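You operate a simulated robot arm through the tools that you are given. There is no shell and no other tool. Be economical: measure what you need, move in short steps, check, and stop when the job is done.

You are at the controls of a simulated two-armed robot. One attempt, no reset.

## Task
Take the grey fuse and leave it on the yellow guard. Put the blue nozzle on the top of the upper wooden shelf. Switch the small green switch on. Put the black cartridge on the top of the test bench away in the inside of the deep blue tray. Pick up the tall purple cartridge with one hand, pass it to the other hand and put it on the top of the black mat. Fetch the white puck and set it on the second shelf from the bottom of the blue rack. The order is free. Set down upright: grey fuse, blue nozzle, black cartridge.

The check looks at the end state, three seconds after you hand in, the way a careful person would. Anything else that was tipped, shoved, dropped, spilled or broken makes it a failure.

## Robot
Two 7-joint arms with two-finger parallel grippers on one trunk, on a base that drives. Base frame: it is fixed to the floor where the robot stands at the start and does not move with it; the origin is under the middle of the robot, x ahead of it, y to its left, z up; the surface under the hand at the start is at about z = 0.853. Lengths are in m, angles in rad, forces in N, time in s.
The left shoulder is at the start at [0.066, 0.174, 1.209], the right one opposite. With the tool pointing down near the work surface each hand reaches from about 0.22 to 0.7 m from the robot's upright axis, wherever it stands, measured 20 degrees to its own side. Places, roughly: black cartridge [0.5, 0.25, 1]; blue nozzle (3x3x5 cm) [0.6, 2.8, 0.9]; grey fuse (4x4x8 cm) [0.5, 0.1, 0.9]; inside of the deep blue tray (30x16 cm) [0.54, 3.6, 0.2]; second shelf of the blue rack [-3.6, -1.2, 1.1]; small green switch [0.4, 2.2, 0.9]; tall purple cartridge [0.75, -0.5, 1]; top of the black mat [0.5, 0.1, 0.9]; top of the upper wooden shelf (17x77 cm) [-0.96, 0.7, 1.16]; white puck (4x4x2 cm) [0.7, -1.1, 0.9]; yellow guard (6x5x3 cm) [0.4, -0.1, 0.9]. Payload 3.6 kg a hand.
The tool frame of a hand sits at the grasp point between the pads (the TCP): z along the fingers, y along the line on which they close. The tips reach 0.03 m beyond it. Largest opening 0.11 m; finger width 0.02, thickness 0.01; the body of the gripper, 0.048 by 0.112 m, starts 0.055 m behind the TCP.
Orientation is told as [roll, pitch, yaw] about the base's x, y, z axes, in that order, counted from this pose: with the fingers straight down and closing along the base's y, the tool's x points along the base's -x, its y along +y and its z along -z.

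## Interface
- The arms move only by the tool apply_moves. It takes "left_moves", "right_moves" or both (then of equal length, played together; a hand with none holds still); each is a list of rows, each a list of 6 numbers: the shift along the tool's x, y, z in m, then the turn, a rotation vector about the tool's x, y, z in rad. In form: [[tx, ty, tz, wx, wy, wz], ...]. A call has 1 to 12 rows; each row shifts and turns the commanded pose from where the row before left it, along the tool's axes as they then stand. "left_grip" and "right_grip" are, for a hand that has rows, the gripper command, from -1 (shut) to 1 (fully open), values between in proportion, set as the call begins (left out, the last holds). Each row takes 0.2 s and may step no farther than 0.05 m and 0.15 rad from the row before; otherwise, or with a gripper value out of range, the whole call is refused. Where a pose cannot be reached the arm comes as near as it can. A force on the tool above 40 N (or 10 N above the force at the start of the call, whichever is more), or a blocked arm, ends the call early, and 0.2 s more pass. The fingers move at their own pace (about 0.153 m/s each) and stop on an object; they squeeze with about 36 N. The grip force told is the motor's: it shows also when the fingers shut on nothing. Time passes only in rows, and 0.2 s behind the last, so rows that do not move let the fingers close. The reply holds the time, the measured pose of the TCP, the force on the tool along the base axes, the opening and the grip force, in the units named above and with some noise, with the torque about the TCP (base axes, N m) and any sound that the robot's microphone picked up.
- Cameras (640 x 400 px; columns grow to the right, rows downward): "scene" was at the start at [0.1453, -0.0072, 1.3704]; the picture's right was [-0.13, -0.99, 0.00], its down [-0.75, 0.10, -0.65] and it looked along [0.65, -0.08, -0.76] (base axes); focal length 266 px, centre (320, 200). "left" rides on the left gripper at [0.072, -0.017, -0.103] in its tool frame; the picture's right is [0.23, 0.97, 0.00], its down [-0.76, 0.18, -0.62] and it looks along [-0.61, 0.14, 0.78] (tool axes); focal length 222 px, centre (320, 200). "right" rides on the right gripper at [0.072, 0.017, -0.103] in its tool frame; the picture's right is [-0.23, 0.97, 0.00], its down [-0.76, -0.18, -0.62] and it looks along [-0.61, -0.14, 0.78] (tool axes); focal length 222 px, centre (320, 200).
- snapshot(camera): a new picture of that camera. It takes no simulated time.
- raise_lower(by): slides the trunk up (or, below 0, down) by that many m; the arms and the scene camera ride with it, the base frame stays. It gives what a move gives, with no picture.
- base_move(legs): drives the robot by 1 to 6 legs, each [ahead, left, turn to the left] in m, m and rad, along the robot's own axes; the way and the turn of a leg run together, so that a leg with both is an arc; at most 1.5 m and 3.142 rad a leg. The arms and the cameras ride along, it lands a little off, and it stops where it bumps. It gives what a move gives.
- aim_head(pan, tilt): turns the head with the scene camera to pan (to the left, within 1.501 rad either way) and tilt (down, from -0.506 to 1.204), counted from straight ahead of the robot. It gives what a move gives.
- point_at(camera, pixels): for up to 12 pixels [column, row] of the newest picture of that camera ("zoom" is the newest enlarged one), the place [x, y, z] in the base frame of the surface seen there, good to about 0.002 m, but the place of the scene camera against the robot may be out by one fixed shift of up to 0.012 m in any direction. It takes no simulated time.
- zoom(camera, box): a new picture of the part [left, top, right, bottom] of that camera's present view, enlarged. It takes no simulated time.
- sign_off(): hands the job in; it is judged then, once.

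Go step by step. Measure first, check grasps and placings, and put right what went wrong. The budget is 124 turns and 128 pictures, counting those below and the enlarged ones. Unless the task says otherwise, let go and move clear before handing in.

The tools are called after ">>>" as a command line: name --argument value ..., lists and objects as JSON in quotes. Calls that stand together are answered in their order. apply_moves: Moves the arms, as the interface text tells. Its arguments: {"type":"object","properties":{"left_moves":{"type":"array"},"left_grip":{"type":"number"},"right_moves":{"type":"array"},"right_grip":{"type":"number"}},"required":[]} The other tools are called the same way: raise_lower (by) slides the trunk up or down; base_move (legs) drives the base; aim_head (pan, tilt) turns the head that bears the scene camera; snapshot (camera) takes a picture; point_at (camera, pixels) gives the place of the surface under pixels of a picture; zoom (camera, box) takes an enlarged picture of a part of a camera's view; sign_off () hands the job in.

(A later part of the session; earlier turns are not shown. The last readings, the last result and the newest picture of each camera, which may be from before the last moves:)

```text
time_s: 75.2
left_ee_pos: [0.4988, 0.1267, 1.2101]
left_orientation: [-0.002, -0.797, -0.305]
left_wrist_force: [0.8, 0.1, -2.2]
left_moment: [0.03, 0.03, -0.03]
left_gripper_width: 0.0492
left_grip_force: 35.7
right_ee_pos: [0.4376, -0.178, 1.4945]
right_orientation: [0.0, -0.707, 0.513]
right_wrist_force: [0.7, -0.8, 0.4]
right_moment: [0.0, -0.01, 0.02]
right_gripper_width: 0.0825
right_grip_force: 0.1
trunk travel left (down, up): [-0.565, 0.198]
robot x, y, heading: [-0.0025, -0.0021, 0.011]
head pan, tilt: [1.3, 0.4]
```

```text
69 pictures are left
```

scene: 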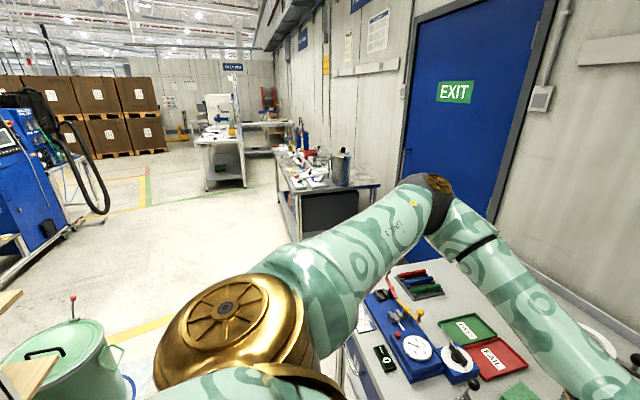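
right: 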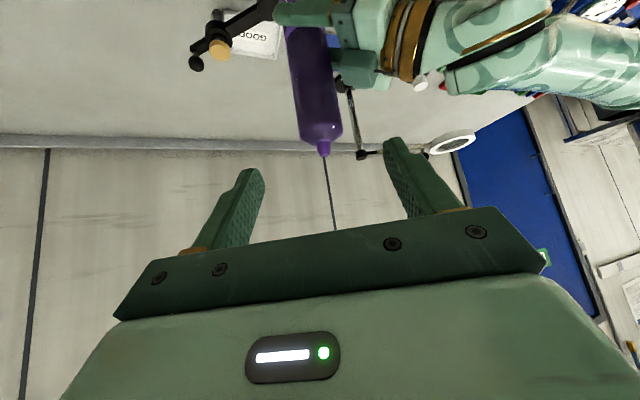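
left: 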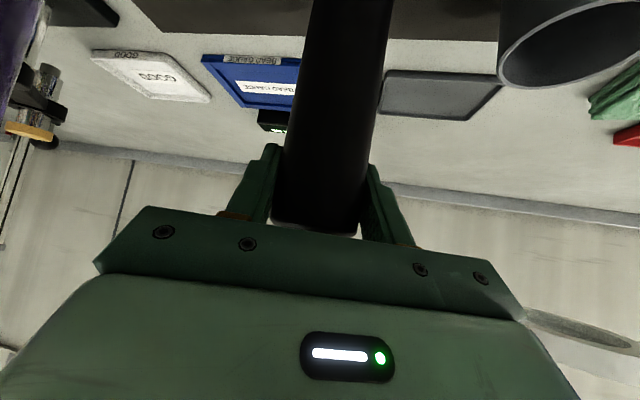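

A second bench stands beyond the door, and there is a green drum at (60,360). I'll measure obstacles for the drive.

>>> point_at --camera "scene" --pixels '[[70, 335], [120, 360], [20, 310], [40, 375], [205, 190], [300, 235], [380, 185], [280, 190], [200, 150], [345, 165], [240, 148], [130, 250]]'

>>> zoom --camera "scene" --box '[180, 80, 400, 240]'

```text
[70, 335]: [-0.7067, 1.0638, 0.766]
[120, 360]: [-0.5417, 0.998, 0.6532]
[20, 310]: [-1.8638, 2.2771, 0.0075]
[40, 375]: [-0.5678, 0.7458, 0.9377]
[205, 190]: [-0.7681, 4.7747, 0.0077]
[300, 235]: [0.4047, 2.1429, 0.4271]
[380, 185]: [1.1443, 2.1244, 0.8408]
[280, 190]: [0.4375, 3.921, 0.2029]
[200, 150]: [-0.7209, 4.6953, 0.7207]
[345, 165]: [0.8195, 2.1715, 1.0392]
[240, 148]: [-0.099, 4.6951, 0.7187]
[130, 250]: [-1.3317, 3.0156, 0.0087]
```

```text
2.50 times, centred on (290, 160) of scene
```

zoom: 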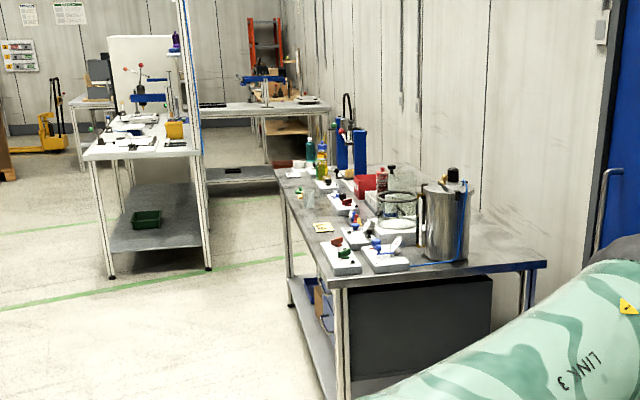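

The tray is likely on the lower shelf of the second bench (front edge x about 0.40, from y 2.1). I'll back off 0.1 m and drive left past the drum.

>>> base_move --legs '[[-0.1, 0, 0], [0, 1.45, 0], [0, 1.45, 0]]'

>>> aim_head --pan 0.5 --tilt 0.8

>>> snapshot --camera "scene"

```text
time_s: 90.0
left_ee_pos: [0.3615, 3.0326, 1.21]
left_orientation: [-0.003, -0.796, -0.295]
left_wrist_force: [-0.1, 0.2, -2.6]
left_moment: [0.0, 0.01, -0.04]
left_gripper_width: 0.0491
left_grip_force: 36.0
right_ee_pos: [0.3035, 2.726, 1.494]
right_orientation: [-0.002, -0.707, 0.521]
right_wrist_force: [0.3, 0.2, -0.1]
right_moment: [0.03, 0.04, -0.01]
right_gripper_width: 0.0826
right_grip_force: 0.1
trunk travel left (down, up): [-0.565, 0.198]
robot x, y, heading: [-0.1402, 2.8974, 0.02]
head pan, tilt: [1.3, 0.4]
```

```text
time_s: 91.1
left_ee_pos: [0.3618, 3.0321, 1.2095]
left_orientation: [-0.004, -0.796, -0.297]
left_wrist_force: [-0.2, -0.3, -3.0]
left_moment: [0.03, -0.01, -0.05]
left_gripper_width: 0.0492
left_grip_force: 35.4
right_ee_pos: [0.3038, 2.7251, 1.493]
right_orientation: [-0.002, -0.707, 0.522]
right_wrist_force: [0.2, 0.4, -0.9]
right_moment: [0.02, -0.01, -0.02]
right_gripper_width: 0.0822
right_grip_force: 0.2
trunk travel left (down, up): [-0.565, 0.198]
robot x, y, heading: [-0.1422, 2.9, 0.017]
head pan, tilt: [0.499, 0.799]
```

```text
67 pictures are left
```

scene: 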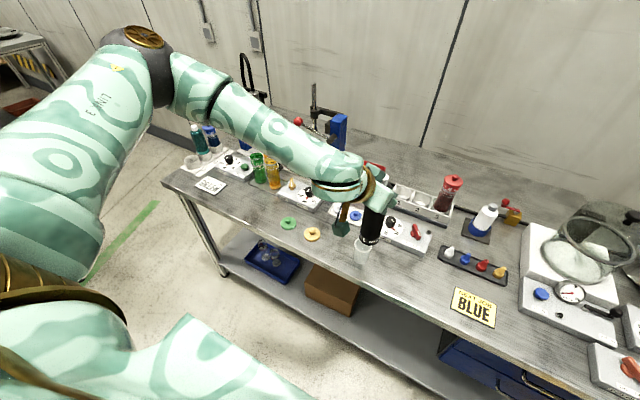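

The deep blue tray is on the lower shelf at (272,260) and seems to have something in it. I'll zoom in and measure.

>>> zoom --camera "scene" --box '[200, 200, 380, 320]'

>>> point_at --camera "scene" --pixels '[[262, 235], [298, 261], [282, 283], [245, 260], [268, 265], [282, 270], [258, 252], [240, 213], [330, 278], [250, 274], [330, 262], [465, 260]]'

>>> zoom --camera "scene" --box '[420, 190, 640, 330]'

```text
3.33 times, centred on (290, 260) of scene
```

zoom: 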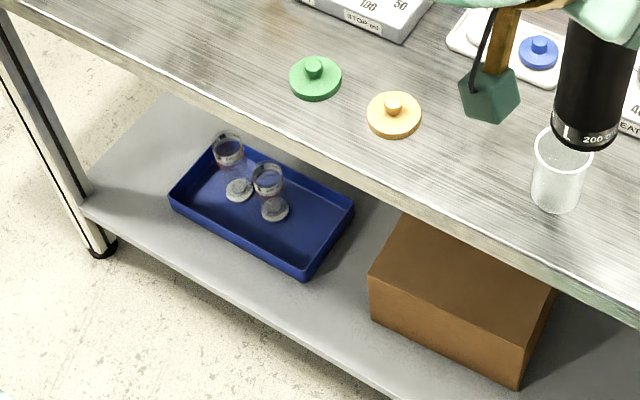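

```text
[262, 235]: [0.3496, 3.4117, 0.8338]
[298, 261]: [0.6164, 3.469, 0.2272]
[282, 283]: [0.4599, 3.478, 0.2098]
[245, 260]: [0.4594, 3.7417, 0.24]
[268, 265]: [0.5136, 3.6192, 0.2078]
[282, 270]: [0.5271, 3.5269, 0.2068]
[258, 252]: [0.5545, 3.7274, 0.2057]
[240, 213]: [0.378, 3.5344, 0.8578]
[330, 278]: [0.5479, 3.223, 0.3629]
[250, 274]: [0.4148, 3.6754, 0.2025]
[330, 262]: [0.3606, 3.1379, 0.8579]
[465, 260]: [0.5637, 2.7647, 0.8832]
```

```text
2.86 times, centred on (530, 260) of scene
```

zoom: 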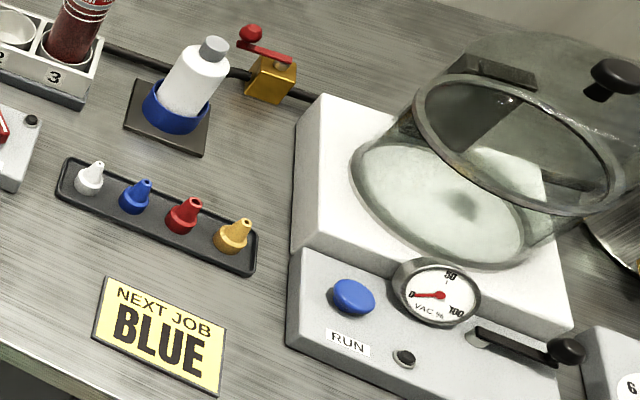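

The tray spans x 0.46–0.62 and y 3.47–3.76 with its floor at z 0.207, and it already holds two glasses near y 3.6–3.7. Its right end near (0.54,3.52) is free. First I'll tuck the right arm aside so it stays off the bench when the trunk goes down.

>>> apply_moves --right_moves '[[0.0317, -0.0165, -0.0271, 0, 0, 0], [0.0317, -0.0165, -0.0271, 0, 0, 0], [0.0317, -0.0165, -0.0271, 0, 0, 0], [0.0317, -0.0165, -0.0271, 0, 0, 0], [0.0317, -0.0165, -0.0271, 0, 0, 0], [0.0317, -0.0165, -0.0271, 0, 0, 0], [0.0317, -0.0165, -0.0271, 0, 0, 0], [0.0317, -0.0165, -0.0271, 0, 0, 0], [0.0317, -0.0165, -0.0271, 0, 0, 0], [0.0317, -0.0165, -0.0271, 0, 0, 0]]'

>>> point_at --camera "scene" --pixels '[[266, 256], [276, 262], [275, 250], [263, 243], [287, 267], [305, 284], [313, 264], [270, 310], [310, 330], [355, 400]]'

```text
time_s: 93.3
left_ee_pos: [0.3619, 3.031, 1.2098]
left_orientation: [0.0, -0.797, -0.296]
left_wrist_force: [-0.3, 0.2, -2.6]
left_moment: [0.02, -0.02, 0.01]
left_gripper_width: 0.0494
left_grip_force: 36.0
right_ee_pos: [0.1058, 2.6479, 1.5132]
right_orientation: [0.0, -0.709, 0.519]
right_wrist_force: [-0.1, -0.2, 0.3]
right_moment: [-0.04, 0.0, 0.0]
right_gripper_width: 0.0825
right_grip_force: 0.2
right hand out of reach, approached as far as the arm can: row 2, 3, 4, 5, 6, 7, 8, 9, 10
trunk travel left (down, up): [-0.565, 0.198]
robot x, y, heading: [-0.1371, 2.9003, 0.018]
head pan, tilt: [0.499, 0.799]
```

```text
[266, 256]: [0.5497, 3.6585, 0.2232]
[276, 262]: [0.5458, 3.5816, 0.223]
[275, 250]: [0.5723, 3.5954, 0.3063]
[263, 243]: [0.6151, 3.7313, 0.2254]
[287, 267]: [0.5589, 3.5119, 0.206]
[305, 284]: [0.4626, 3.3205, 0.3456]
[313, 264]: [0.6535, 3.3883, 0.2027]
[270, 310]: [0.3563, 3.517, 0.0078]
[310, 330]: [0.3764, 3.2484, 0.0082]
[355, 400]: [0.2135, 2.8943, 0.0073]
```

The right hand is tucked. The glass by the free end has its base at about (0.55,3.585), so I'll aim for (0.51,3.508). I'll back off, drive left 0.477 m, and then lower the trunk clear of the bench.

>>> base_move --legs '[[-0.22, 0, 0], [0, 0.475, -0.018]]'

>>> raise_lower --by -0.5

>>> aim_head --pan 0.2 --tilt 0.5

>>> snapshot --camera "scene"

```text
time_s: 97.5
left_ee_pos: [0.1381, 3.5058, 1.2093]
left_orientation: [-0.002, -0.797, -0.305]
left_wrist_force: [0.3, 0.4, -3.6]
left_moment: [0.0, -0.02, 0.01]
left_gripper_width: 0.0495
left_grip_force: 36.3
right_ee_pos: [-0.121, 3.1257, 1.513]
right_orientation: [-0.001, -0.709, 0.512]
right_wrist_force: [-0.1, -0.2, -0.7]
right_moment: [0.0, -0.02, 0.02]
right_gripper_width: 0.0825
right_grip_force: 0.1
trunk travel left (down, up): [-0.565, 0.198]
robot x, y, heading: [-0.3636, 3.3784, 0.013]
head pan, tilt: [0.499, 0.799]
```

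```text
refused: -0.5 is not a number from -0.4 to 0.4
```

```text
time_s: 98.3
left_ee_pos: [0.1382, 3.5068, 1.2096]
left_orientation: [-0.003, -0.795, -0.304]
left_wrist_force: [0.0, 0.8, -2.9]
left_moment: [0.02, 0.02, 0.0]
left_gripper_width: 0.0495
left_grip_force: 36.6
right_ee_pos: [-0.1208, 3.1247, 1.5128]
right_orientation: [0.001, -0.708, 0.514]
right_wrist_force: [0.0, 0.1, -0.6]
right_moment: [-0.03, -0.01, 0.0]
right_gripper_width: 0.0826
right_grip_force: 0.1
trunk travel left (down, up): [-0.565, 0.198]
robot x, y, heading: [-0.3614, 3.378, 0.008]
head pan, tilt: [0.201, 0.499]
```

```text
64 pictures are left
```

scene: 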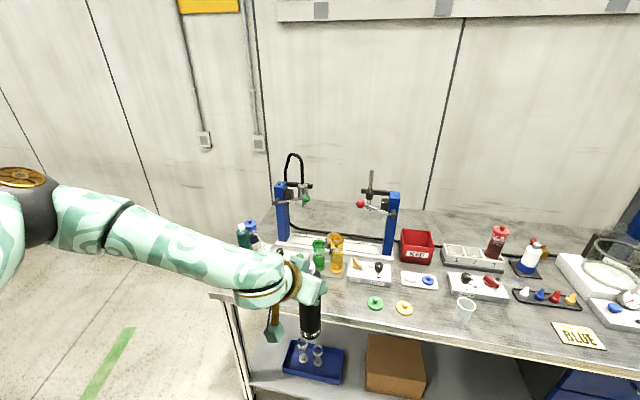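

The lowering was refused for its size. I'll do it in two strokes, 0.4 and 0.16 m.

>>> raise_lower --by -0.4

>>> raise_lower --by -0.16

>>> snapshot --camera "left"

>>> snapshot --camera "scene"

```text
time_s: 102.1
left_ee_pos: [0.1525, 3.5082, 0.6851]
left_orientation: [-0.102, -0.526, -0.244]
left_wrist_force: [0.0, 0.2, -2.9]
left_moment: [0.03, -0.05, 0.01]
left_gripper_width: 0.0492
left_grip_force: 36.1
right_ee_pos: [-0.0165, 3.1275, 1.0509]
right_orientation: [0.148, -0.46, 0.426]
right_wrist_force: [0.8, -0.7, 0.1]
right_moment: [0.0, -0.05, 0.0]
right_gripper_width: 0.0824
right_grip_force: 0.1
trunk travel left (down, up): [-0.165, 0.598]
robot x, y, heading: [-0.3591, 3.3796, 0.007]
head pan, tilt: [0.201, 0.499]
```

```text
time_s: 104.0
left_ee_pos: [0.1351, 3.5061, 0.4418]
left_orientation: [-0.161, -0.3, -0.221]
left_wrist_force: [-0.3, 0.2, -2.4]
left_moment: [-0.02, -0.07, -0.02]
left_gripper_width: 0.0492
left_grip_force: 36.3
right_ee_pos: [0.0538, 3.127, 0.838]
right_orientation: [0.245, -0.245, 0.389]
right_wrist_force: [0.0, 0.0, 0.6]
right_moment: [0.01, -0.02, 0.02]
right_gripper_width: 0.0822
right_grip_force: 0.0
trunk travel left (down, up): [-0.005, 0.758]
robot x, y, heading: [-0.3629, 3.3753, 0.011]
head pan, tilt: [0.201, 0.499]
```

```text
63 pictures are left
```

left: 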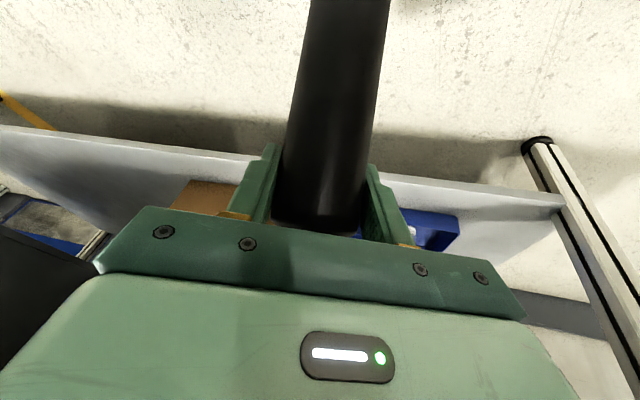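

```text
62 pictures are left
```

scene: 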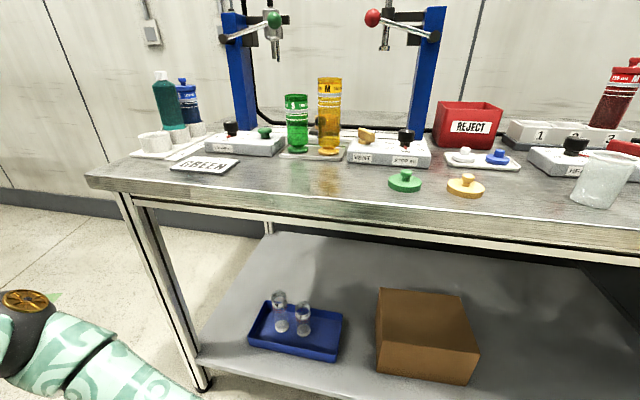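

Lowering the trunk made the hand tip from pitch -0.80 to -0.30, so the cartridge leans. I'll turn the hand back to its grasp orientation.

>>> apply_moves --left_moves '[[0, 0, 0, -0.029, -0.124, 0.0285], [0, 0, 0, -0.029, -0.124, 0.0285], [0, 0, 0, -0.029, -0.124, 0.0285], [0, 0, 0, -0.029, -0.124, 0.0285], [0, 0, 0, 0, 0, 0]]'

>>> aim_head --pan 0.2 --tilt 0.8

>>> snapshot --camera "scene"

```text
time_s: 105.2
left_ee_pos: [0.1334, 3.5069, 0.441]
left_orientation: [-0.162, -0.299, -0.219]
left_wrist_force: [-0.3, 0.1, -3.2]
left_moment: [0.02, -0.08, -0.02]
left_gripper_width: 0.0491
left_grip_force: 35.7
left hand out of reach, approached as far as the arm can: row 1, 2, 3, 4
right_ee_pos: [0.0522, 3.1265, 0.8364]
right_orientation: [0.246, -0.244, 0.391]
right_wrist_force: [0.7, -0.1, -0.5]
right_moment: [0.01, -0.05, 0.02]
right_gripper_width: 0.0825
right_grip_force: 0.0
trunk travel left (down, up): [-0.005, 0.758]
robot x, y, heading: [-0.3598, 3.3747, 0.015]
head pan, tilt: [0.201, 0.499]
```

```text
time_s: 106.0
left_ee_pos: [0.1327, 3.5079, 0.4411]
left_orientation: [-0.162, -0.298, -0.22]
left_wrist_force: [-0.6, 0.0, -2.5]
left_moment: [0.02, -0.11, -0.03]
left_gripper_width: 0.0493
left_grip_force: 36.0
right_ee_pos: [0.055, 3.1273, 0.8349]
right_orientation: [0.247, -0.246, 0.388]
right_wrist_force: [0.8, 0.9, -0.2]
right_moment: [-0.01, -0.02, -0.04]
right_gripper_width: 0.0824
right_grip_force: 0.0
trunk travel left (down, up): [-0.005, 0.758]
robot x, y, heading: [-0.3622, 3.3784, 0.011]
head pan, tilt: [0.201, 0.799]
```

```text
61 pictures are left
```

scene: 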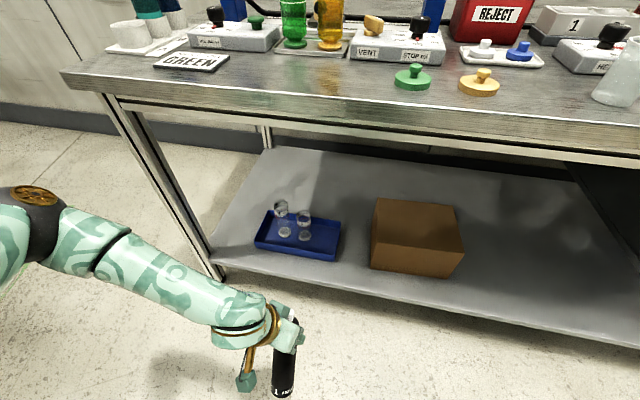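

The wrist is probably folded too close to the leaning torso. I'll back the base 0.2 m, extend the hand forward by the same amount, and then turn it.

>>> base_move --legs '[[-0.2, 0, 0]]'

>>> apply_moves --left_moves '[[-0.0438, 0.0123, 0.0117, 0, 0, 0], [-0.0438, 0.0123, 0.0117, 0, 0, 0], [-0.0438, 0.0123, 0.0117, 0, 0, 0], [-0.0438, 0.0123, 0.0117, 0, 0, 0], [0, 0, 0, -0.029, -0.124, 0.0285], [0, 0, 0, -0.029, -0.124, 0.0285], [0, 0, 0, -0.029, -0.124, 0.0285], [0, 0, 0, -0.029, -0.124, 0.0285], [0, 0, 0, 0, 0, 0]]'

>>> snapshot --camera "scene"

```text
time_s: 107.5
left_ee_pos: [-0.067, 3.5042, 0.441]
left_orientation: [-0.161, -0.298, -0.22]
left_wrist_force: [0.4, 0.2, -3.7]
left_moment: [0.01, -0.12, 0.02]
left_gripper_width: 0.0493
left_grip_force: 36.5
right_ee_pos: [-0.1475, 3.1236, 0.8378]
right_orientation: [0.245, -0.246, 0.39]
right_wrist_force: [-0.4, -0.8, 0.3]
right_moment: [-0.02, -0.01, -0.02]
right_gripper_width: 0.0824
right_grip_force: 0.1
trunk travel left (down, up): [-0.005, 0.758]
robot x, y, heading: [-0.5619, 3.3746, 0.012]
head pan, tilt: [0.201, 0.799]
```

```text
time_s: 109.5
left_ee_pos: [0.1199, 3.5058, 0.4397]
left_orientation: [-0.073, -0.613, -0.258]
left_wrist_force: [0.8, 0.0, -2.4]
left_moment: [-0.01, 0.01, 0.02]
left_gripper_width: 0.0492
left_grip_force: 35.8
left hand out of reach, approached as far as the arm can: row 7, 8
right_ee_pos: [-0.1467, 3.1245, 0.8367]
right_orientation: [0.247, -0.244, 0.389]
right_wrist_force: [-0.5, 0.2, 0.4]
right_moment: [-0.01, 0.02, -0.01]
right_gripper_width: 0.0829
right_grip_force: 0.1
trunk travel left (down, up): [-0.005, 0.758]
robot x, y, heading: [-0.5671, 3.3746, 0.011]
head pan, tilt: [0.201, 0.799]
```

```text
60 pictures are left
```

scene: 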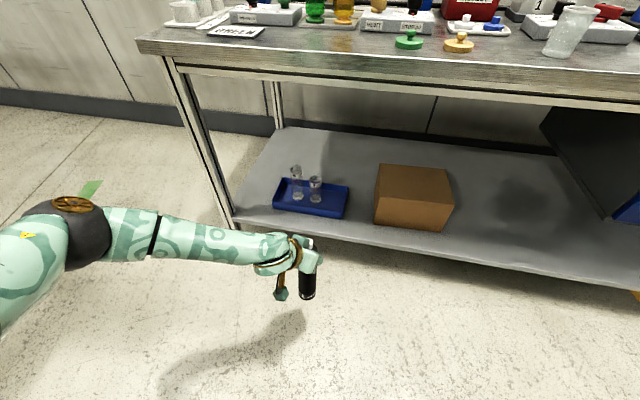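

Pitch is back to -0.61 with the arm extended. I'll extend a bit more and finish the turn.

>>> apply_moves --left_moves '[[-0.0316, 0.0118, 0.0214, 0, 0, 0], [-0.0316, 0.0118, 0.0214, 0, 0, 0], [0, 0, 0, -0.014, -0.062, 0.014], [0, 0, 0, -0.014, -0.062, 0.014], [0, 0, 0, -0.014, -0.06, 0.014], [0, 0, 0, 0, 0, 0]]'

```text
time_s: 111.0
left_ee_pos: [0.202, 3.5179, 0.4418]
left_orientation: [-0.034, -0.773, -0.291]
left_wrist_force: [0.5, 0.9, -2.8]
left_moment: [0.04, -0.03, 0.04]
left_gripper_width: 0.0491
left_grip_force: 36.3
left hand out of reach, approached as far as the arm can: row 5
right_ee_pos: [-0.145, 3.1249, 0.8366]
right_orientation: [0.245, -0.244, 0.389]
right_wrist_force: [-0.9, -0.1, 0.5]
right_moment: [0.03, -0.01, -0.01]
right_gripper_width: 0.0827
right_grip_force: 0.1
trunk travel left (down, up): [-0.005, 0.758]
robot x, y, heading: [-0.5645, 3.3762, 0.012]
head pan, tilt: [0.201, 0.799]
```

It is nearly upright again, about 2° off. I'll trim it and then drive forward in part.

>>> apply_moves --left_moves '[[-0.014, 0.002, 0.0136, 0, 0, 0], [0, 0, 0, -0.024, -0.024, 0.01], [0, 0, 0, 0, 0, 0]]'

>>> base_move --legs '[[0.15, 0, -0.01]]'

>>> snapshot --camera "scene"

>>> snapshot --camera "left"

```text
time_s: 111.8
left_ee_pos: [0.2213, 3.513, 0.4422]
left_orientation: [0.0, -0.801, -0.303]
left_wrist_force: [-1.4, 0.0, -3.3]
left_moment: [-0.02, -0.01, 0.02]
left_gripper_width: 0.0494
left_grip_force: 36.0
right_ee_pos: [-0.1453, 3.1238, 0.8369]
right_orientation: [0.245, -0.244, 0.39]
right_wrist_force: [-0.4, 0.8, 0.1]
right_moment: [-0.03, -0.02, -0.01]
right_gripper_width: 0.0828
right_grip_force: 0.1
trunk travel left (down, up): [-0.005, 0.758]
robot x, y, heading: [-0.5654, 3.375, 0.007]
head pan, tilt: [0.201, 0.799]
```

```text
time_s: 113.1
left_ee_pos: [0.3687, 3.5071, 0.4415]
left_orientation: [0.001, -0.8, -0.315]
left_wrist_force: [0.4, 1.0, -2.9]
left_moment: [0.02, 0.01, 0.01]
left_gripper_width: 0.0493
left_grip_force: 35.5
right_ee_pos: [-0.0028, 3.1207, 0.8373]
right_orientation: [0.246, -0.244, 0.381]
right_wrist_force: [-0.6, -0.8, -0.2]
right_moment: [-0.02, 0.01, -0.01]
right_gripper_width: 0.0825
right_grip_force: 0.1
trunk travel left (down, up): [-0.005, 0.758]
robot x, y, heading: [-0.4176, 3.3787, -0.0]
head pan, tilt: [0.201, 0.799]
```

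```text
59 pictures are left
```

scene: 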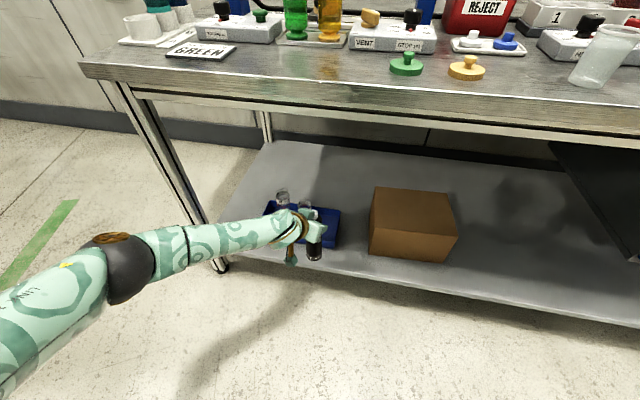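

```text
58 pictures are left
```

left: 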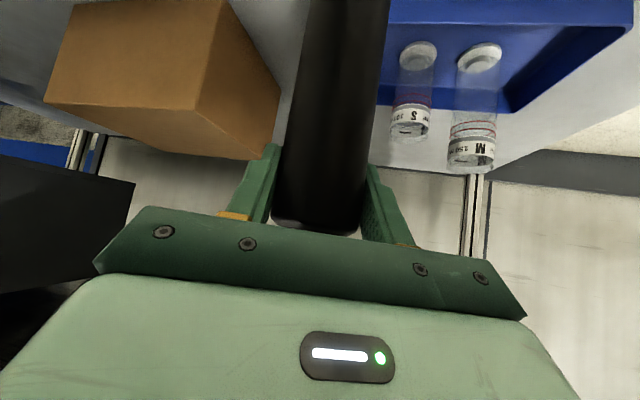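

The left picture shows the glasses S and M in the tray at (410,90) and (480,110). I'll measure them from this camera.

>>> point_at --camera "left" --pixels '[[410, 115], [410, 55], [393, 115], [430, 115], [420, 12], [440, 70], [385, 8], [600, 30], [500, 100], [250, 90], [440, 110], [395, 50]]'

>>> zoom --camera "left" --box '[280, 0, 640, 200]'

```text
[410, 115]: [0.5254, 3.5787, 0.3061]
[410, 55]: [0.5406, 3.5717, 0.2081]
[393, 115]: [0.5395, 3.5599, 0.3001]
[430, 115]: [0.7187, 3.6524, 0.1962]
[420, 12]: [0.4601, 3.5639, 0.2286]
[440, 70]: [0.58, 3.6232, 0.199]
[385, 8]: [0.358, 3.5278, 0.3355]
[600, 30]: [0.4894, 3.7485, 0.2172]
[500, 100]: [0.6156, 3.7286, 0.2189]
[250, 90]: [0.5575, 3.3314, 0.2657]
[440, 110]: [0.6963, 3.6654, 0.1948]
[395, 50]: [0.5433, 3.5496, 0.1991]
```

```text
1.78 times, centred on (460, 100) of left
```

zoom: 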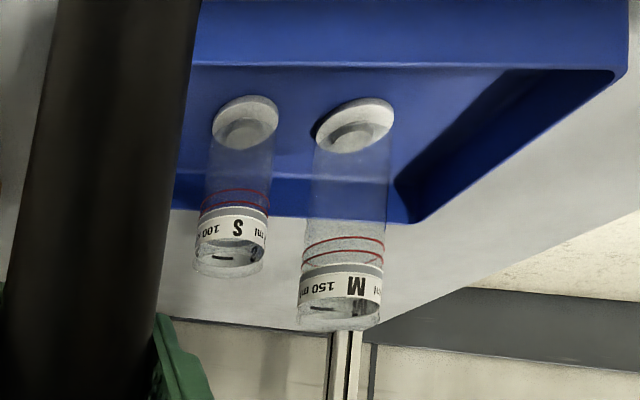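

The tray floor is at z 0.199, and glass S reaches to y 3.556. The target is (0.505,3.508). I'll drive forward the last 0.136 m.

>>> base_move --legs '[[0.136, 0.0, 0]]'

>>> snapshot --camera "left"

>>> snapshot --camera "scene"

```text
time_s: 114.4
left_ee_pos: [0.5042, 3.5073, 0.4411]
left_orientation: [0.001, -0.8, -0.314]
left_wrist_force: [-0.1, -0.2, -3.1]
left_moment: [0.01, -0.03, 0.02]
left_gripper_width: 0.0493
left_grip_force: 36.4
right_ee_pos: [0.1341, 3.121, 0.8372]
right_orientation: [0.247, -0.243, 0.38]
right_wrist_force: [0.0, -0.3, 0.6]
right_moment: [0.01, 0.02, 0.0]
right_gripper_width: 0.0826
right_grip_force: 0.1
trunk travel left (down, up): [-0.005, 0.758]
robot x, y, heading: [-0.2792, 3.3752, -0.002]
head pan, tilt: [0.201, 0.799]
```

```text
56 pictures are left
```

left: 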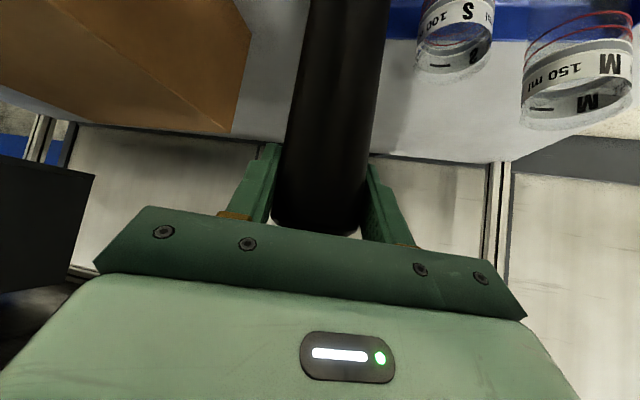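

```text
55 pictures are left
```

scene: 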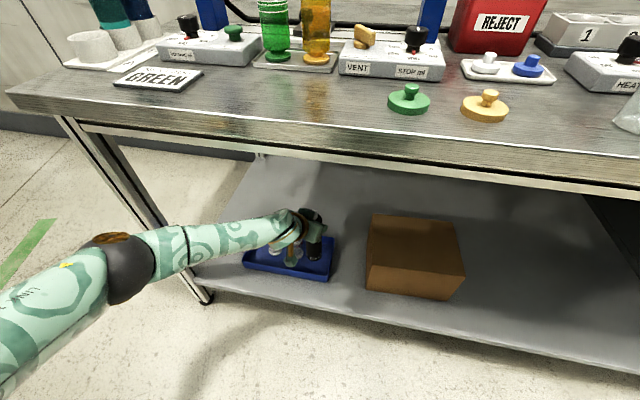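

The cartridge is over the free end of the tray and nothing is touching. I'll lower it to about 1 cm above the floor and check.

>>> apply_moves --left_moves '[[0.0215, 0, 0.0209, 0, 0, 0], [0.0215, 0, 0.0209, 0, 0, 0], [0.0108, 0, 0.0104, 0, 0, 0], [0, 0, 0, 0, 0, 0]]'

>>> zoom --camera "scene" --box '[200, 180, 380, 300]'

>>> snapshot --camera "left"

```text
time_s: 115.4
left_ee_pos: [0.5067, 3.5078, 0.367]
left_orientation: [0.001, -0.801, -0.315]
left_wrist_force: [-0.2, -0.2, -2.2]
left_moment: [0.01, 0.01, 0.0]
left_gripper_width: 0.0492
left_grip_force: 35.7
right_ee_pos: [0.1349, 3.1217, 0.8363]
right_orientation: [0.246, -0.245, 0.381]
right_wrist_force: [-0.9, -0.4, -0.9]
right_moment: [-0.04, -0.02, 0.01]
right_gripper_width: 0.0825
right_grip_force: 0.1
trunk travel left (down, up): [-0.005, 0.758]
robot x, y, heading: [-0.2786, 3.3778, -0.002]
head pan, tilt: [0.201, 0.799]
```

```text
3.33 times, centred on (290, 240) of scene
```

zoom: 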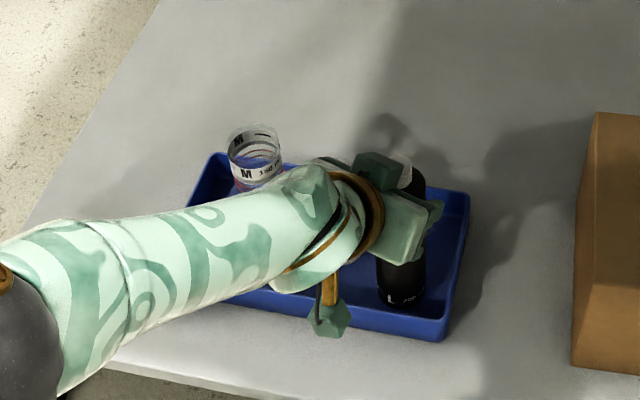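

```text
53 pictures are left
```

left: 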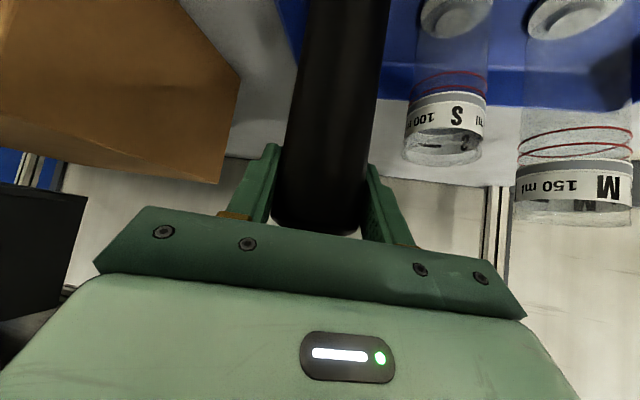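

The cartridge's base is inside the tray walls. I'll lower it gently to contact.

>>> apply_moves --left_moves '[[0.0043, 0, 0.0042, 0, 0, 0], [0.0022, 0, 0.0021, 0, 0, 0], [0.0014, 0, 0.0014, 0, 0, 0], [0.0007, 0, 0.0007, 0, 0, 0], [0, 0, 0, 0, 0, 0]]'

```text
time_s: 116.6
left_ee_pos: [0.5027, 3.5067, 0.3552]
left_orientation: [0.0, -0.8, -0.315]
left_wrist_force: [0.9, 0.3, -2.7]
left_moment: [0.0, 0.01, 0.0]
left_gripper_width: 0.0491
left_grip_force: 36.1
left hand out of reach, approached as far as the arm can: row 1, 2
right_ee_pos: [0.1337, 3.1205, 0.8364]
right_orientation: [0.244, -0.243, 0.381]
right_wrist_force: [0.6, -0.7, 0.3]
right_moment: [0.02, -0.01, 0.04]
right_gripper_width: 0.0826
right_grip_force: 0.1
trunk travel left (down, up): [-0.005, 0.758]
robot x, y, heading: [-0.2766, 3.3793, -0.004]
head pan, tilt: [0.201, 0.799]
```

It has no contact yet and the arm is near its reach limit. I'll go on in millimetre steps.

>>> apply_moves --left_moves '[[0.0014, 0, 0.0014, 0, 0, 0], [0.0014, 0, 0.0014, 0, 0, 0], [0, 0, 0, 0, 0, 0]]'

```text
time_s: 117.4
left_ee_pos: [0.5008, 3.5076, 0.3553]
left_orientation: [0.003, -0.802, -0.315]
left_wrist_force: [2.9, -1.6, 9.2]
left_moment: [-0.24, -0.3, 0.02]
left_gripper_width: 0.0491
left_grip_force: 36.3
left hand out of reach, approached as far as the arm can: row 2
right_ee_pos: [0.1326, 3.1218, 0.8378]
right_orientation: [0.246, -0.247, 0.38]
right_wrist_force: [0.1, 0.1, -0.7]
right_moment: [-0.02, -0.04, -0.03]
right_gripper_width: 0.0825
right_grip_force: 0.1
trunk travel left (down, up): [-0.005, 0.758]
robot x, y, heading: [-0.2798, 3.3766, 0.001]
head pan, tilt: [0.201, 0.799]
```

It has contact at 9 N. I'll open slightly and back out along the fingers.

>>> apply_moves --left_moves '[[0, 0, 0, 0, 0, 0], [0, 0, 0, 0, 0, 0], [0, 0, -0.02, 0, 0, 0], [0, 0, -0.03, 0, 0, 0], [0, 0, -0.04, 0, 0, 0], [0, 0, 0, 0, 0, 0]]' --left_grip 0.25

>>> snapshot --camera "left"

>>> zoom --camera "scene" --box '[200, 180, 380, 300]'

```text
time_s: 118.8
left_ee_pos: [0.501, 3.5078, 0.353]
left_orientation: [0.001, -0.799, -0.313]
left_wrist_force: [-0.6, 0.3, -0.4]
left_moment: [0.03, -0.03, 0.0]
left_gripper_width: 0.0687
left_grip_force: 0.0
left hand out of reach, approached as far as the arm can: row 3, 4, 5
right_ee_pos: [0.1349, 3.1201, 0.8368]
right_orientation: [0.246, -0.245, 0.381]
right_wrist_force: [-1.2, 0.4, -0.2]
right_moment: [-0.07, 0.03, -0.01]
right_gripper_width: 0.0824
right_grip_force: 0.1
trunk travel left (down, up): [-0.005, 0.758]
robot x, y, heading: [-0.2778, 3.3793, 0.001]
head pan, tilt: [0.201, 0.799]
```

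```text
52 pictures are left
```

left: 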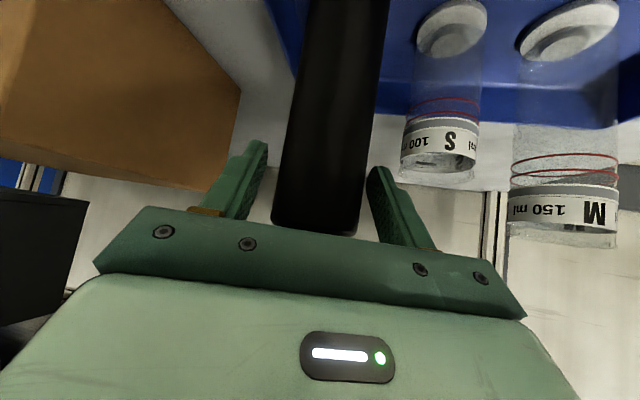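

```text
3.33 times, centred on (290, 240) of scene
```

zoom: 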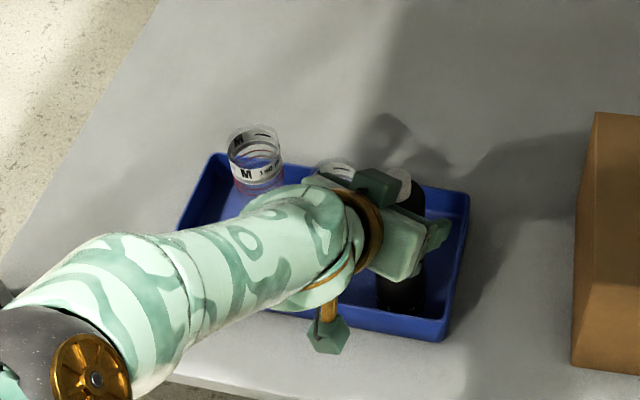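

The fingers opened, but the arm can't retreat in this pose. I'll open wider, since the fingers are above glass S's rim at 0.306, and back out by driving along the hand's axis.

>>> apply_moves --left_moves '[[0, 0, 0, 0, 0, 0], [0, 0, 0, 0, 0, 0]]' --left_grip 0.85

>>> base_move --legs '[[-0.1, 0.032, 0]]'

>>> snapshot --camera "left"

>>> snapshot --camera "scene"

```text
time_s: 119.4
left_ee_pos: [0.5004, 3.5086, 0.353]
left_orientation: [-0.002, -0.801, -0.314]
left_wrist_force: [0.3, -0.3, -0.3]
left_moment: [0.0, 0.05, -0.01]
left_gripper_width: 0.1017
left_grip_force: 0.1
right_ee_pos: [0.1341, 3.1211, 0.8362]
right_orientation: [0.246, -0.246, 0.38]
right_wrist_force: [0.2, -0.5, 0.5]
right_moment: [0.01, 0.01, -0.02]
right_gripper_width: 0.0826
right_grip_force: 0.0
trunk travel left (down, up): [-0.005, 0.758]
robot x, y, heading: [-0.2804, 3.3753, -0.0]
head pan, tilt: [0.201, 0.799]
```

```text
time_s: 120.6
left_ee_pos: [0.4001, 3.5397, 0.3527]
left_orientation: [0.0, -0.801, -0.316]
left_wrist_force: [-1.2, 0.2, -0.2]
left_moment: [0.02, 0.04, -0.01]
left_gripper_width: 0.1018
left_grip_force: 0.1
right_ee_pos: [0.0332, 3.153, 0.8371]
right_orientation: [0.247, -0.247, 0.376]
right_wrist_force: [-0.6, 0.3, 0.1]
right_moment: [-0.03, -0.02, 0.0]
right_gripper_width: 0.0824
right_grip_force: 0.0
trunk travel left (down, up): [-0.005, 0.758]
robot x, y, heading: [-0.3809, 3.4105, -0.001]
head pan, tilt: [0.201, 0.799]
```

```text
50 pictures are left
```

left: 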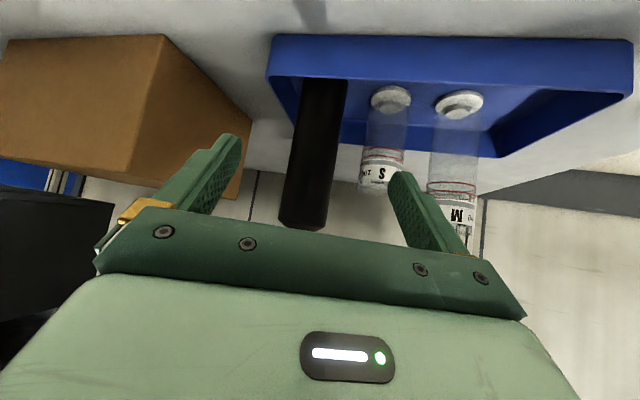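

```text
49 pictures are left
```

scene: 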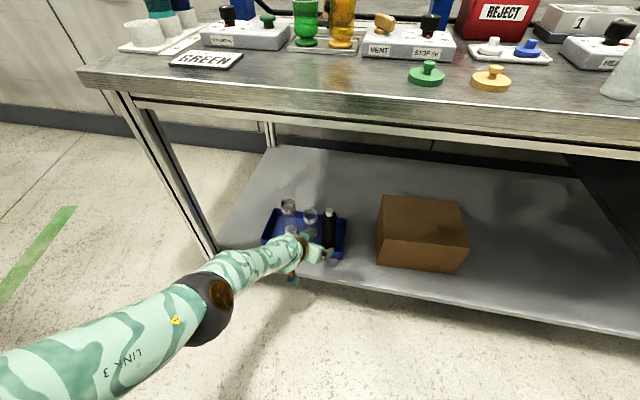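

The cartridge stands in the tray and both glasses are upright in the left view. I'll back out further, raise the trunk, and verify.

>>> base_move --legs '[[-0.2, 0, 0]]'

>>> raise_lower --by 0.33

>>> snapshot --camera "scene"

>>> zoom --camera "scene" --box '[240, 200, 400, 320]'

```text
time_s: 122.2
left_ee_pos: [0.1953, 3.5398, 0.3528]
left_orientation: [0.002, -0.8, -0.318]
left_wrist_force: [0.4, -0.4, -0.4]
left_moment: [0.01, 0.03, 0.01]
left_gripper_width: 0.102
left_grip_force: 0.1
right_ee_pos: [-0.1723, 3.1529, 0.8365]
right_orientation: [0.246, -0.245, 0.379]
right_wrist_force: [0.0, -1.2, 0.6]
right_moment: [-0.05, 0.01, 0.01]
right_gripper_width: 0.0826
right_grip_force: 0.1
trunk travel left (down, up): [-0.005, 0.758]
robot x, y, heading: [-0.5854, 3.4119, 0.0]
head pan, tilt: [0.201, 0.799]
```

```text
time_s: 125.5
left_ee_pos: [0.2191, 3.5389, 0.9685]
left_orientation: [0.329, -1.177, -0.596]
left_wrist_force: [0.1, -0.4, -0.5]
left_moment: [0.0, 0.0, 0.01]
left_gripper_width: 0.1017
left_grip_force: 0.1
right_ee_pos: [-0.3063, 3.1543, 1.2631]
right_orientation: [0.067, -0.617, 0.452]
right_wrist_force: [-0.1, 0.2, -0.2]
right_moment: [0.03, 0.04, 0.0]
right_gripper_width: 0.0826
right_grip_force: 0.1
trunk travel left (down, up): [-0.335, 0.428]
robot x, y, heading: [-0.5883, 3.4133, 0.001]
head pan, tilt: [0.201, 0.799]
```

```text
48 pictures are left
```

scene: 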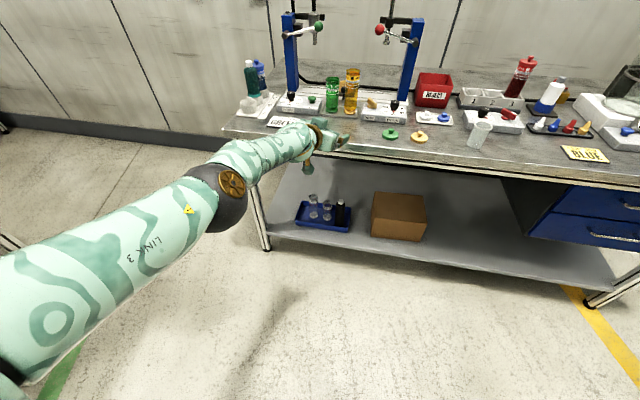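

```text
3.33 times, centred on (320, 260) of scene
```

zoom: 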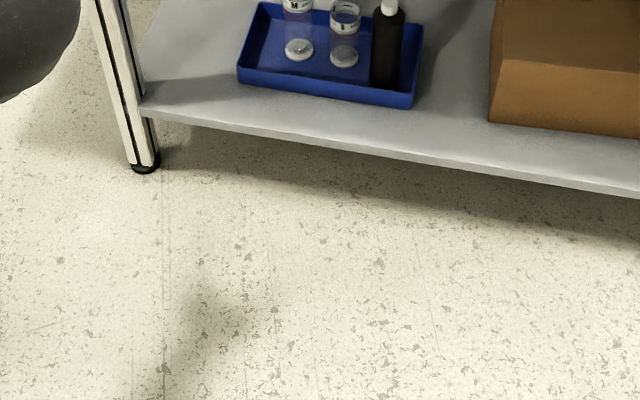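

The black cartridge stands upright in the tray beside the two glasses. Now I'll bring both hands back to the plain downward pose for the nozzle and the switch.

>>> apply_moves --left_moves '[[0.0143, -0.0128, -0.0407, 0, 0, 0], [0.0143, -0.0128, -0.0407, 0, 0, 0], [0.0143, -0.0128, -0.0407, 0, 0, 0], [0.0143, -0.0128, -0.0407, 0, 0, 0], [0.0143, -0.0128, -0.0407, 0, 0, 0], [0.0143, -0.0128, -0.0407, 0, 0, 0], [0, 0, 0, 0.11, 0, 0], [0, 0, 0, 0.11, 0, 0], [0, 0, 0, 0.109, 0, 0], [0, 0, 0, 0, 0.147, 0], [0, 0, 0, 0, 0.147, 0], [0, 0, 0, 0, 0.147, 0]]' --right_moves '[[0, 0, 0, 0.067, 0, 0], [0, 0, 0, 0, 0.1234, 0], [0, 0, 0, 0, 0.1234, 0], [0, 0, 0, 0, 0.1234, 0], [0, 0, 0, 0, 0.1234, 0], [0, 0, 0, 0, 0.1234, 0], [0, 0, 0, 0, 0, 0.15], [0, 0, 0, 0, 0, 0.15], [0, 0, 0, 0, 0, 0.15], [-0.035, 0, 0.03, 0, 0, 0], [-0.035, 0, 0.03, 0, 0, 0], [-0.035, 0, 0.03, 0, 0, 0]]'

>>> apply_moves --left_moves '[[0, 0, 0, 0, 0.147, 0], [0, 0, 0, 0, 0.147, 0], [0, 0, 0, 0, 0.147, 0], [0, 0, 0, 0, 0.147, 0], [0, 0, 0, 0, 0.147, 0], [0, 0, 0, 0, 0, -0.149], [0, 0, 0, 0, 0, -0.149], [0, 0, 0, 0, 0, -0.149], [0, 0, 0, 0, 0, -0.149], [0, 0, 0, 0, 0, 0]]'

```text
time_s: 128.1
left_ee_pos: [0.1696, 3.497, 0.9356]
left_orientation: [-0.005, -0.889, -0.598]
left_wrist_force: [0.4, 0.2, -0.7]
left_moment: [-0.04, 0.0, 0.0]
left_gripper_width: 0.102
left_grip_force: 0.1
left hand out of reach, approached as far as the arm can: row 1, 2, 3, 4, 5, 6, 8, 9, 11, 12
right_ee_pos: [-0.2147, 3.1827, 1.1528]
right_orientation: [0.0, 0.001, 0.003]
right_wrist_force: [0.4, 1.0, -0.7]
right_moment: [0.01, 0.0, -0.01]
right_gripper_width: 0.0825
right_grip_force: 0.1
right hand out of reach, approached as far as the arm can: row 3, 4, 5, 6
trunk travel left (down, up): [-0.335, 0.428]
robot x, y, heading: [-0.5866, 3.4121, 0.002]
head pan, tilt: [0.201, 0.799]
```

```text
time_s: 130.2
left_ee_pos: [0.1421, 3.5756, 0.9521]
left_orientation: [-0.47, -0.434, 0.049]
left_wrist_force: [0.4, 1.1, 0.2]
left_moment: [0.0, 0.0, 0.0]
left_gripper_width: 0.1017
left_grip_force: 0.1
left hand out of reach, approached as far as the arm can: row 1, 2, 3, 4, 5
right_ee_pos: [-0.217, 3.1833, 1.1522]
right_orientation: [0.0, 0.001, 0.002]
right_wrist_force: [-0.8, -0.7, -0.3]
right_moment: [-0.01, 0.02, -0.01]
right_gripper_width: 0.0826
right_grip_force: 0.1
trunk travel left (down, up): [-0.335, 0.428]
robot x, y, heading: [-0.5843, 3.4094, -0.003]
head pan, tilt: [0.201, 0.799]
```

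The right hand is home, but the left is still stretched out. I'll pull it straight back.

>>> apply_moves --left_moves '[[0.0362, -0.0059, -0.0159, 0, 0, 0], [0.0362, -0.0059, -0.0159, 0, 0, 0], [0.0362, -0.0059, -0.0159, 0, 0, 0], [0.0362, -0.0059, -0.0159, 0, 0, 0], [0.0362, -0.0059, -0.0159, 0, 0, 0], [0, 0, 0, 0, 0, 0]]'

>>> snapshot --camera "scene"

```text
time_s: 131.7
left_ee_pos: [0.136, 3.5785, 0.9237]
left_orientation: [-0.471, -0.432, 0.045]
left_wrist_force: [0.3, 0.5, -1.6]
left_moment: [-0.03, -0.01, 0.0]
left_gripper_width: 0.1016
left_grip_force: 0.1
left hand out of reach, approached as far as the arm can: row 1, 2, 3, 4, 5
right_ee_pos: [-0.217, 3.185, 1.1516]
right_orientation: [-0.001, 0.001, 0.001]
right_wrist_force: [-0.4, 0.3, 0.2]
right_moment: [-0.04, -0.03, 0.02]
right_gripper_width: 0.0827
right_grip_force: 0.0
trunk travel left (down, up): [-0.335, 0.428]
robot x, y, heading: [-0.5854, 3.4147, -0.003]
head pan, tilt: [0.201, 0.799]
```

```text
46 pictures are left
```

scene: 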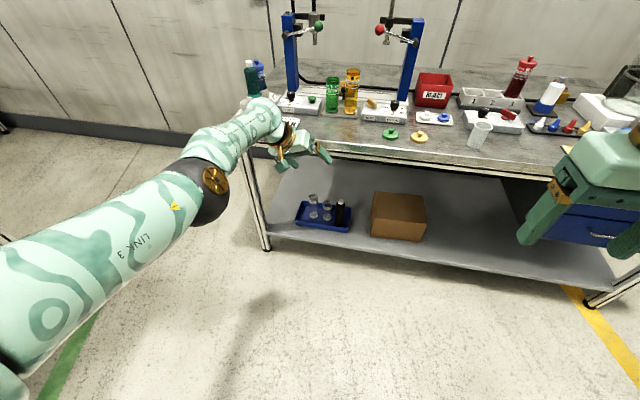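

The left arm is fully straight, so a direct pull back is singular. I'll move it up while turning the hand back to vertical to unlock the elbow.

>>> apply_moves --left_moves '[[-0.0126, -0.0123, -0.0243, -0.1, 0.1, 0], [-0.0126, -0.0123, -0.0243, -0.1, 0.1, 0], [0, 0, -0.04, -0.1, 0.1, 0], [0, 0, -0.04, -0.1, 0.1, 0], [0.03, 0, -0.03, 0, 0, 0], [0.04, 0, 0, 0, 0, 0], [0.04, 0, 0, 0, 0, 0], [0.04, 0, 0, 0, 0, 0]]'

```text
time_s: 133.4
left_ee_pos: [0.1014, 3.6448, 1.0248]
left_orientation: [-0.336, -0.168, -0.065]
left_wrist_force: [0.6, 0.5, 0.8]
left_moment: [-0.04, 0.01, 0.04]
left_gripper_width: 0.1017
left_grip_force: 0.0
left hand out of reach, approached as far as the arm can: row 1, 2, 3, 4, 5, 6, 7, 8
right_ee_pos: [-0.2151, 3.1842, 1.1515]
right_orientation: [0.0, 0.001, 0.001]
right_wrist_force: [0.5, 1.0, 0.3]
right_moment: [0.04, 0.01, -0.01]
right_gripper_width: 0.0823
right_grip_force: 0.0
trunk travel left (down, up): [-0.335, 0.428]
robot x, y, heading: [-0.587, 3.4092, -0.001]
head pan, tilt: [0.201, 0.799]
```

It is moving, but only along the outer limit. I'll command a steady pull straight toward the shoulder over more rows.

>>> apply_moves --left_moves '[[0.0428, -0.0139, 0.0015, 0, 0, 0], [0.0428, -0.0139, 0.0015, 0, 0, 0], [0.0428, -0.0139, 0.0015, 0, 0, 0], [0.0428, -0.0139, 0.0015, 0, 0, 0], [0.0428, -0.0139, 0.0015, 0, 0, 0], [0.0428, -0.0139, 0.0015, 0, 0, 0], [0.0428, -0.0139, 0.0015, 0, 0, 0], [0.0428, -0.0139, 0.0015, 0, 0, 0]]'

```text
time_s: 135.2
left_ee_pos: [0.1027, 3.6266, 1.0144]
left_orientation: [-0.338, -0.168, -0.065]
left_wrist_force: [-0.2, 0.6, 0.0]
left_moment: [-0.01, -0.02, -0.02]
left_gripper_width: 0.1017
left_grip_force: 0.0
left hand out of reach, approached as far as the arm can: row 1, 2, 3, 4, 5, 6, 7, 8
right_ee_pos: [-0.217, 3.1845, 1.1527]
right_orientation: [0.0, 0.002, 0.004]
right_wrist_force: [0.2, 0.3, 1.2]
right_moment: [0.0, 0.0, 0.0]
right_gripper_width: 0.0824
right_grip_force: 0.0
trunk travel left (down, up): [-0.335, 0.428]
robot x, y, heading: [-0.5839, 3.4095, 0.004]
head pan, tilt: [0.201, 0.799]
```

Perhaps the elbow has gone slightly past straight. I'll push outward first and then pull in.

>>> apply_moves --left_moves '[[-0.0428, 0.0139, -0.0015, 0, 0, 0], [-0.0428, 0.0139, -0.0015, 0, 0, 0], [-0.0428, 0.0139, -0.0015, 0, 0, 0], [0, 0, 0, 0, 0, 0]]'

>>> apply_moves --left_moves '[[0.0428, -0.0139, 0.0015, 0, 0, 0], [0.0428, -0.0139, 0.0015, 0, 0, 0], [0.0428, -0.0139, 0.0015, 0, 0, 0], [0.0428, -0.0139, 0.0015, 0, 0, 0], [0, 0, 0, 0, 0, 0]]'

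>>> snapshot --camera "right"

```text
time_s: 136.2
left_ee_pos: [0.1026, 3.6497, 1.0323]
left_orientation: [-0.334, -0.169, -0.064]
left_wrist_force: [-0.6, 0.2, 0.2]
left_moment: [0.01, 0.0, 0.02]
left_gripper_width: 0.1018
left_grip_force: 0.1
left hand out of reach, approached as far as the arm can: row 1, 2, 3
right_ee_pos: [-0.2169, 3.1851, 1.1524]
right_orientation: [0.0, 0.0, 0.0]
right_wrist_force: [0.3, 0.1, -0.8]
right_moment: [-0.02, 0.01, -0.03]
right_gripper_width: 0.0824
right_grip_force: 0.0
trunk travel left (down, up): [-0.335, 0.428]
robot x, y, heading: [-0.5844, 3.4093, 0.001]
head pan, tilt: [0.201, 0.799]
```

```text
time_s: 137.4
left_ee_pos: [0.1037, 3.6287, 1.0161]
left_orientation: [-0.337, -0.168, -0.065]
left_wrist_force: [-0.3, 1.2, 0.9]
left_moment: [0.02, 0.05, -0.02]
left_gripper_width: 0.1017
left_grip_force: 0.1
left hand out of reach, approached as far as the arm can: row 1, 2, 3, 4
right_ee_pos: [-0.2164, 3.1842, 1.1519]
right_orientation: [-0.002, 0.003, 0.001]
right_wrist_force: [0.0, 0.3, 0.4]
right_moment: [-0.01, 0.01, 0.01]
right_gripper_width: 0.0826
right_grip_force: 0.1
trunk travel left (down, up): [-0.335, 0.428]
robot x, y, heading: [-0.5851, 3.4095, 0.001]
head pan, tilt: [0.201, 0.799]
```

```text
45 pictures are left
```

right: 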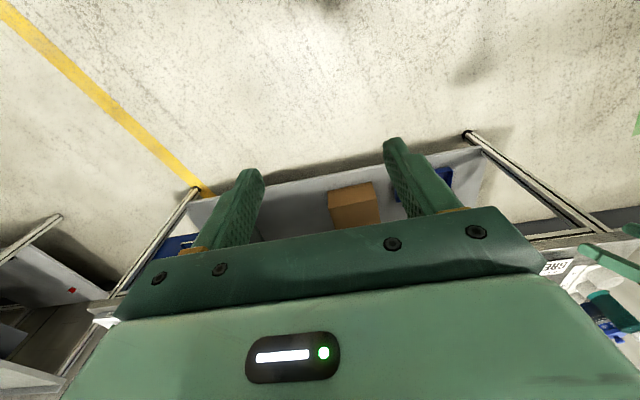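

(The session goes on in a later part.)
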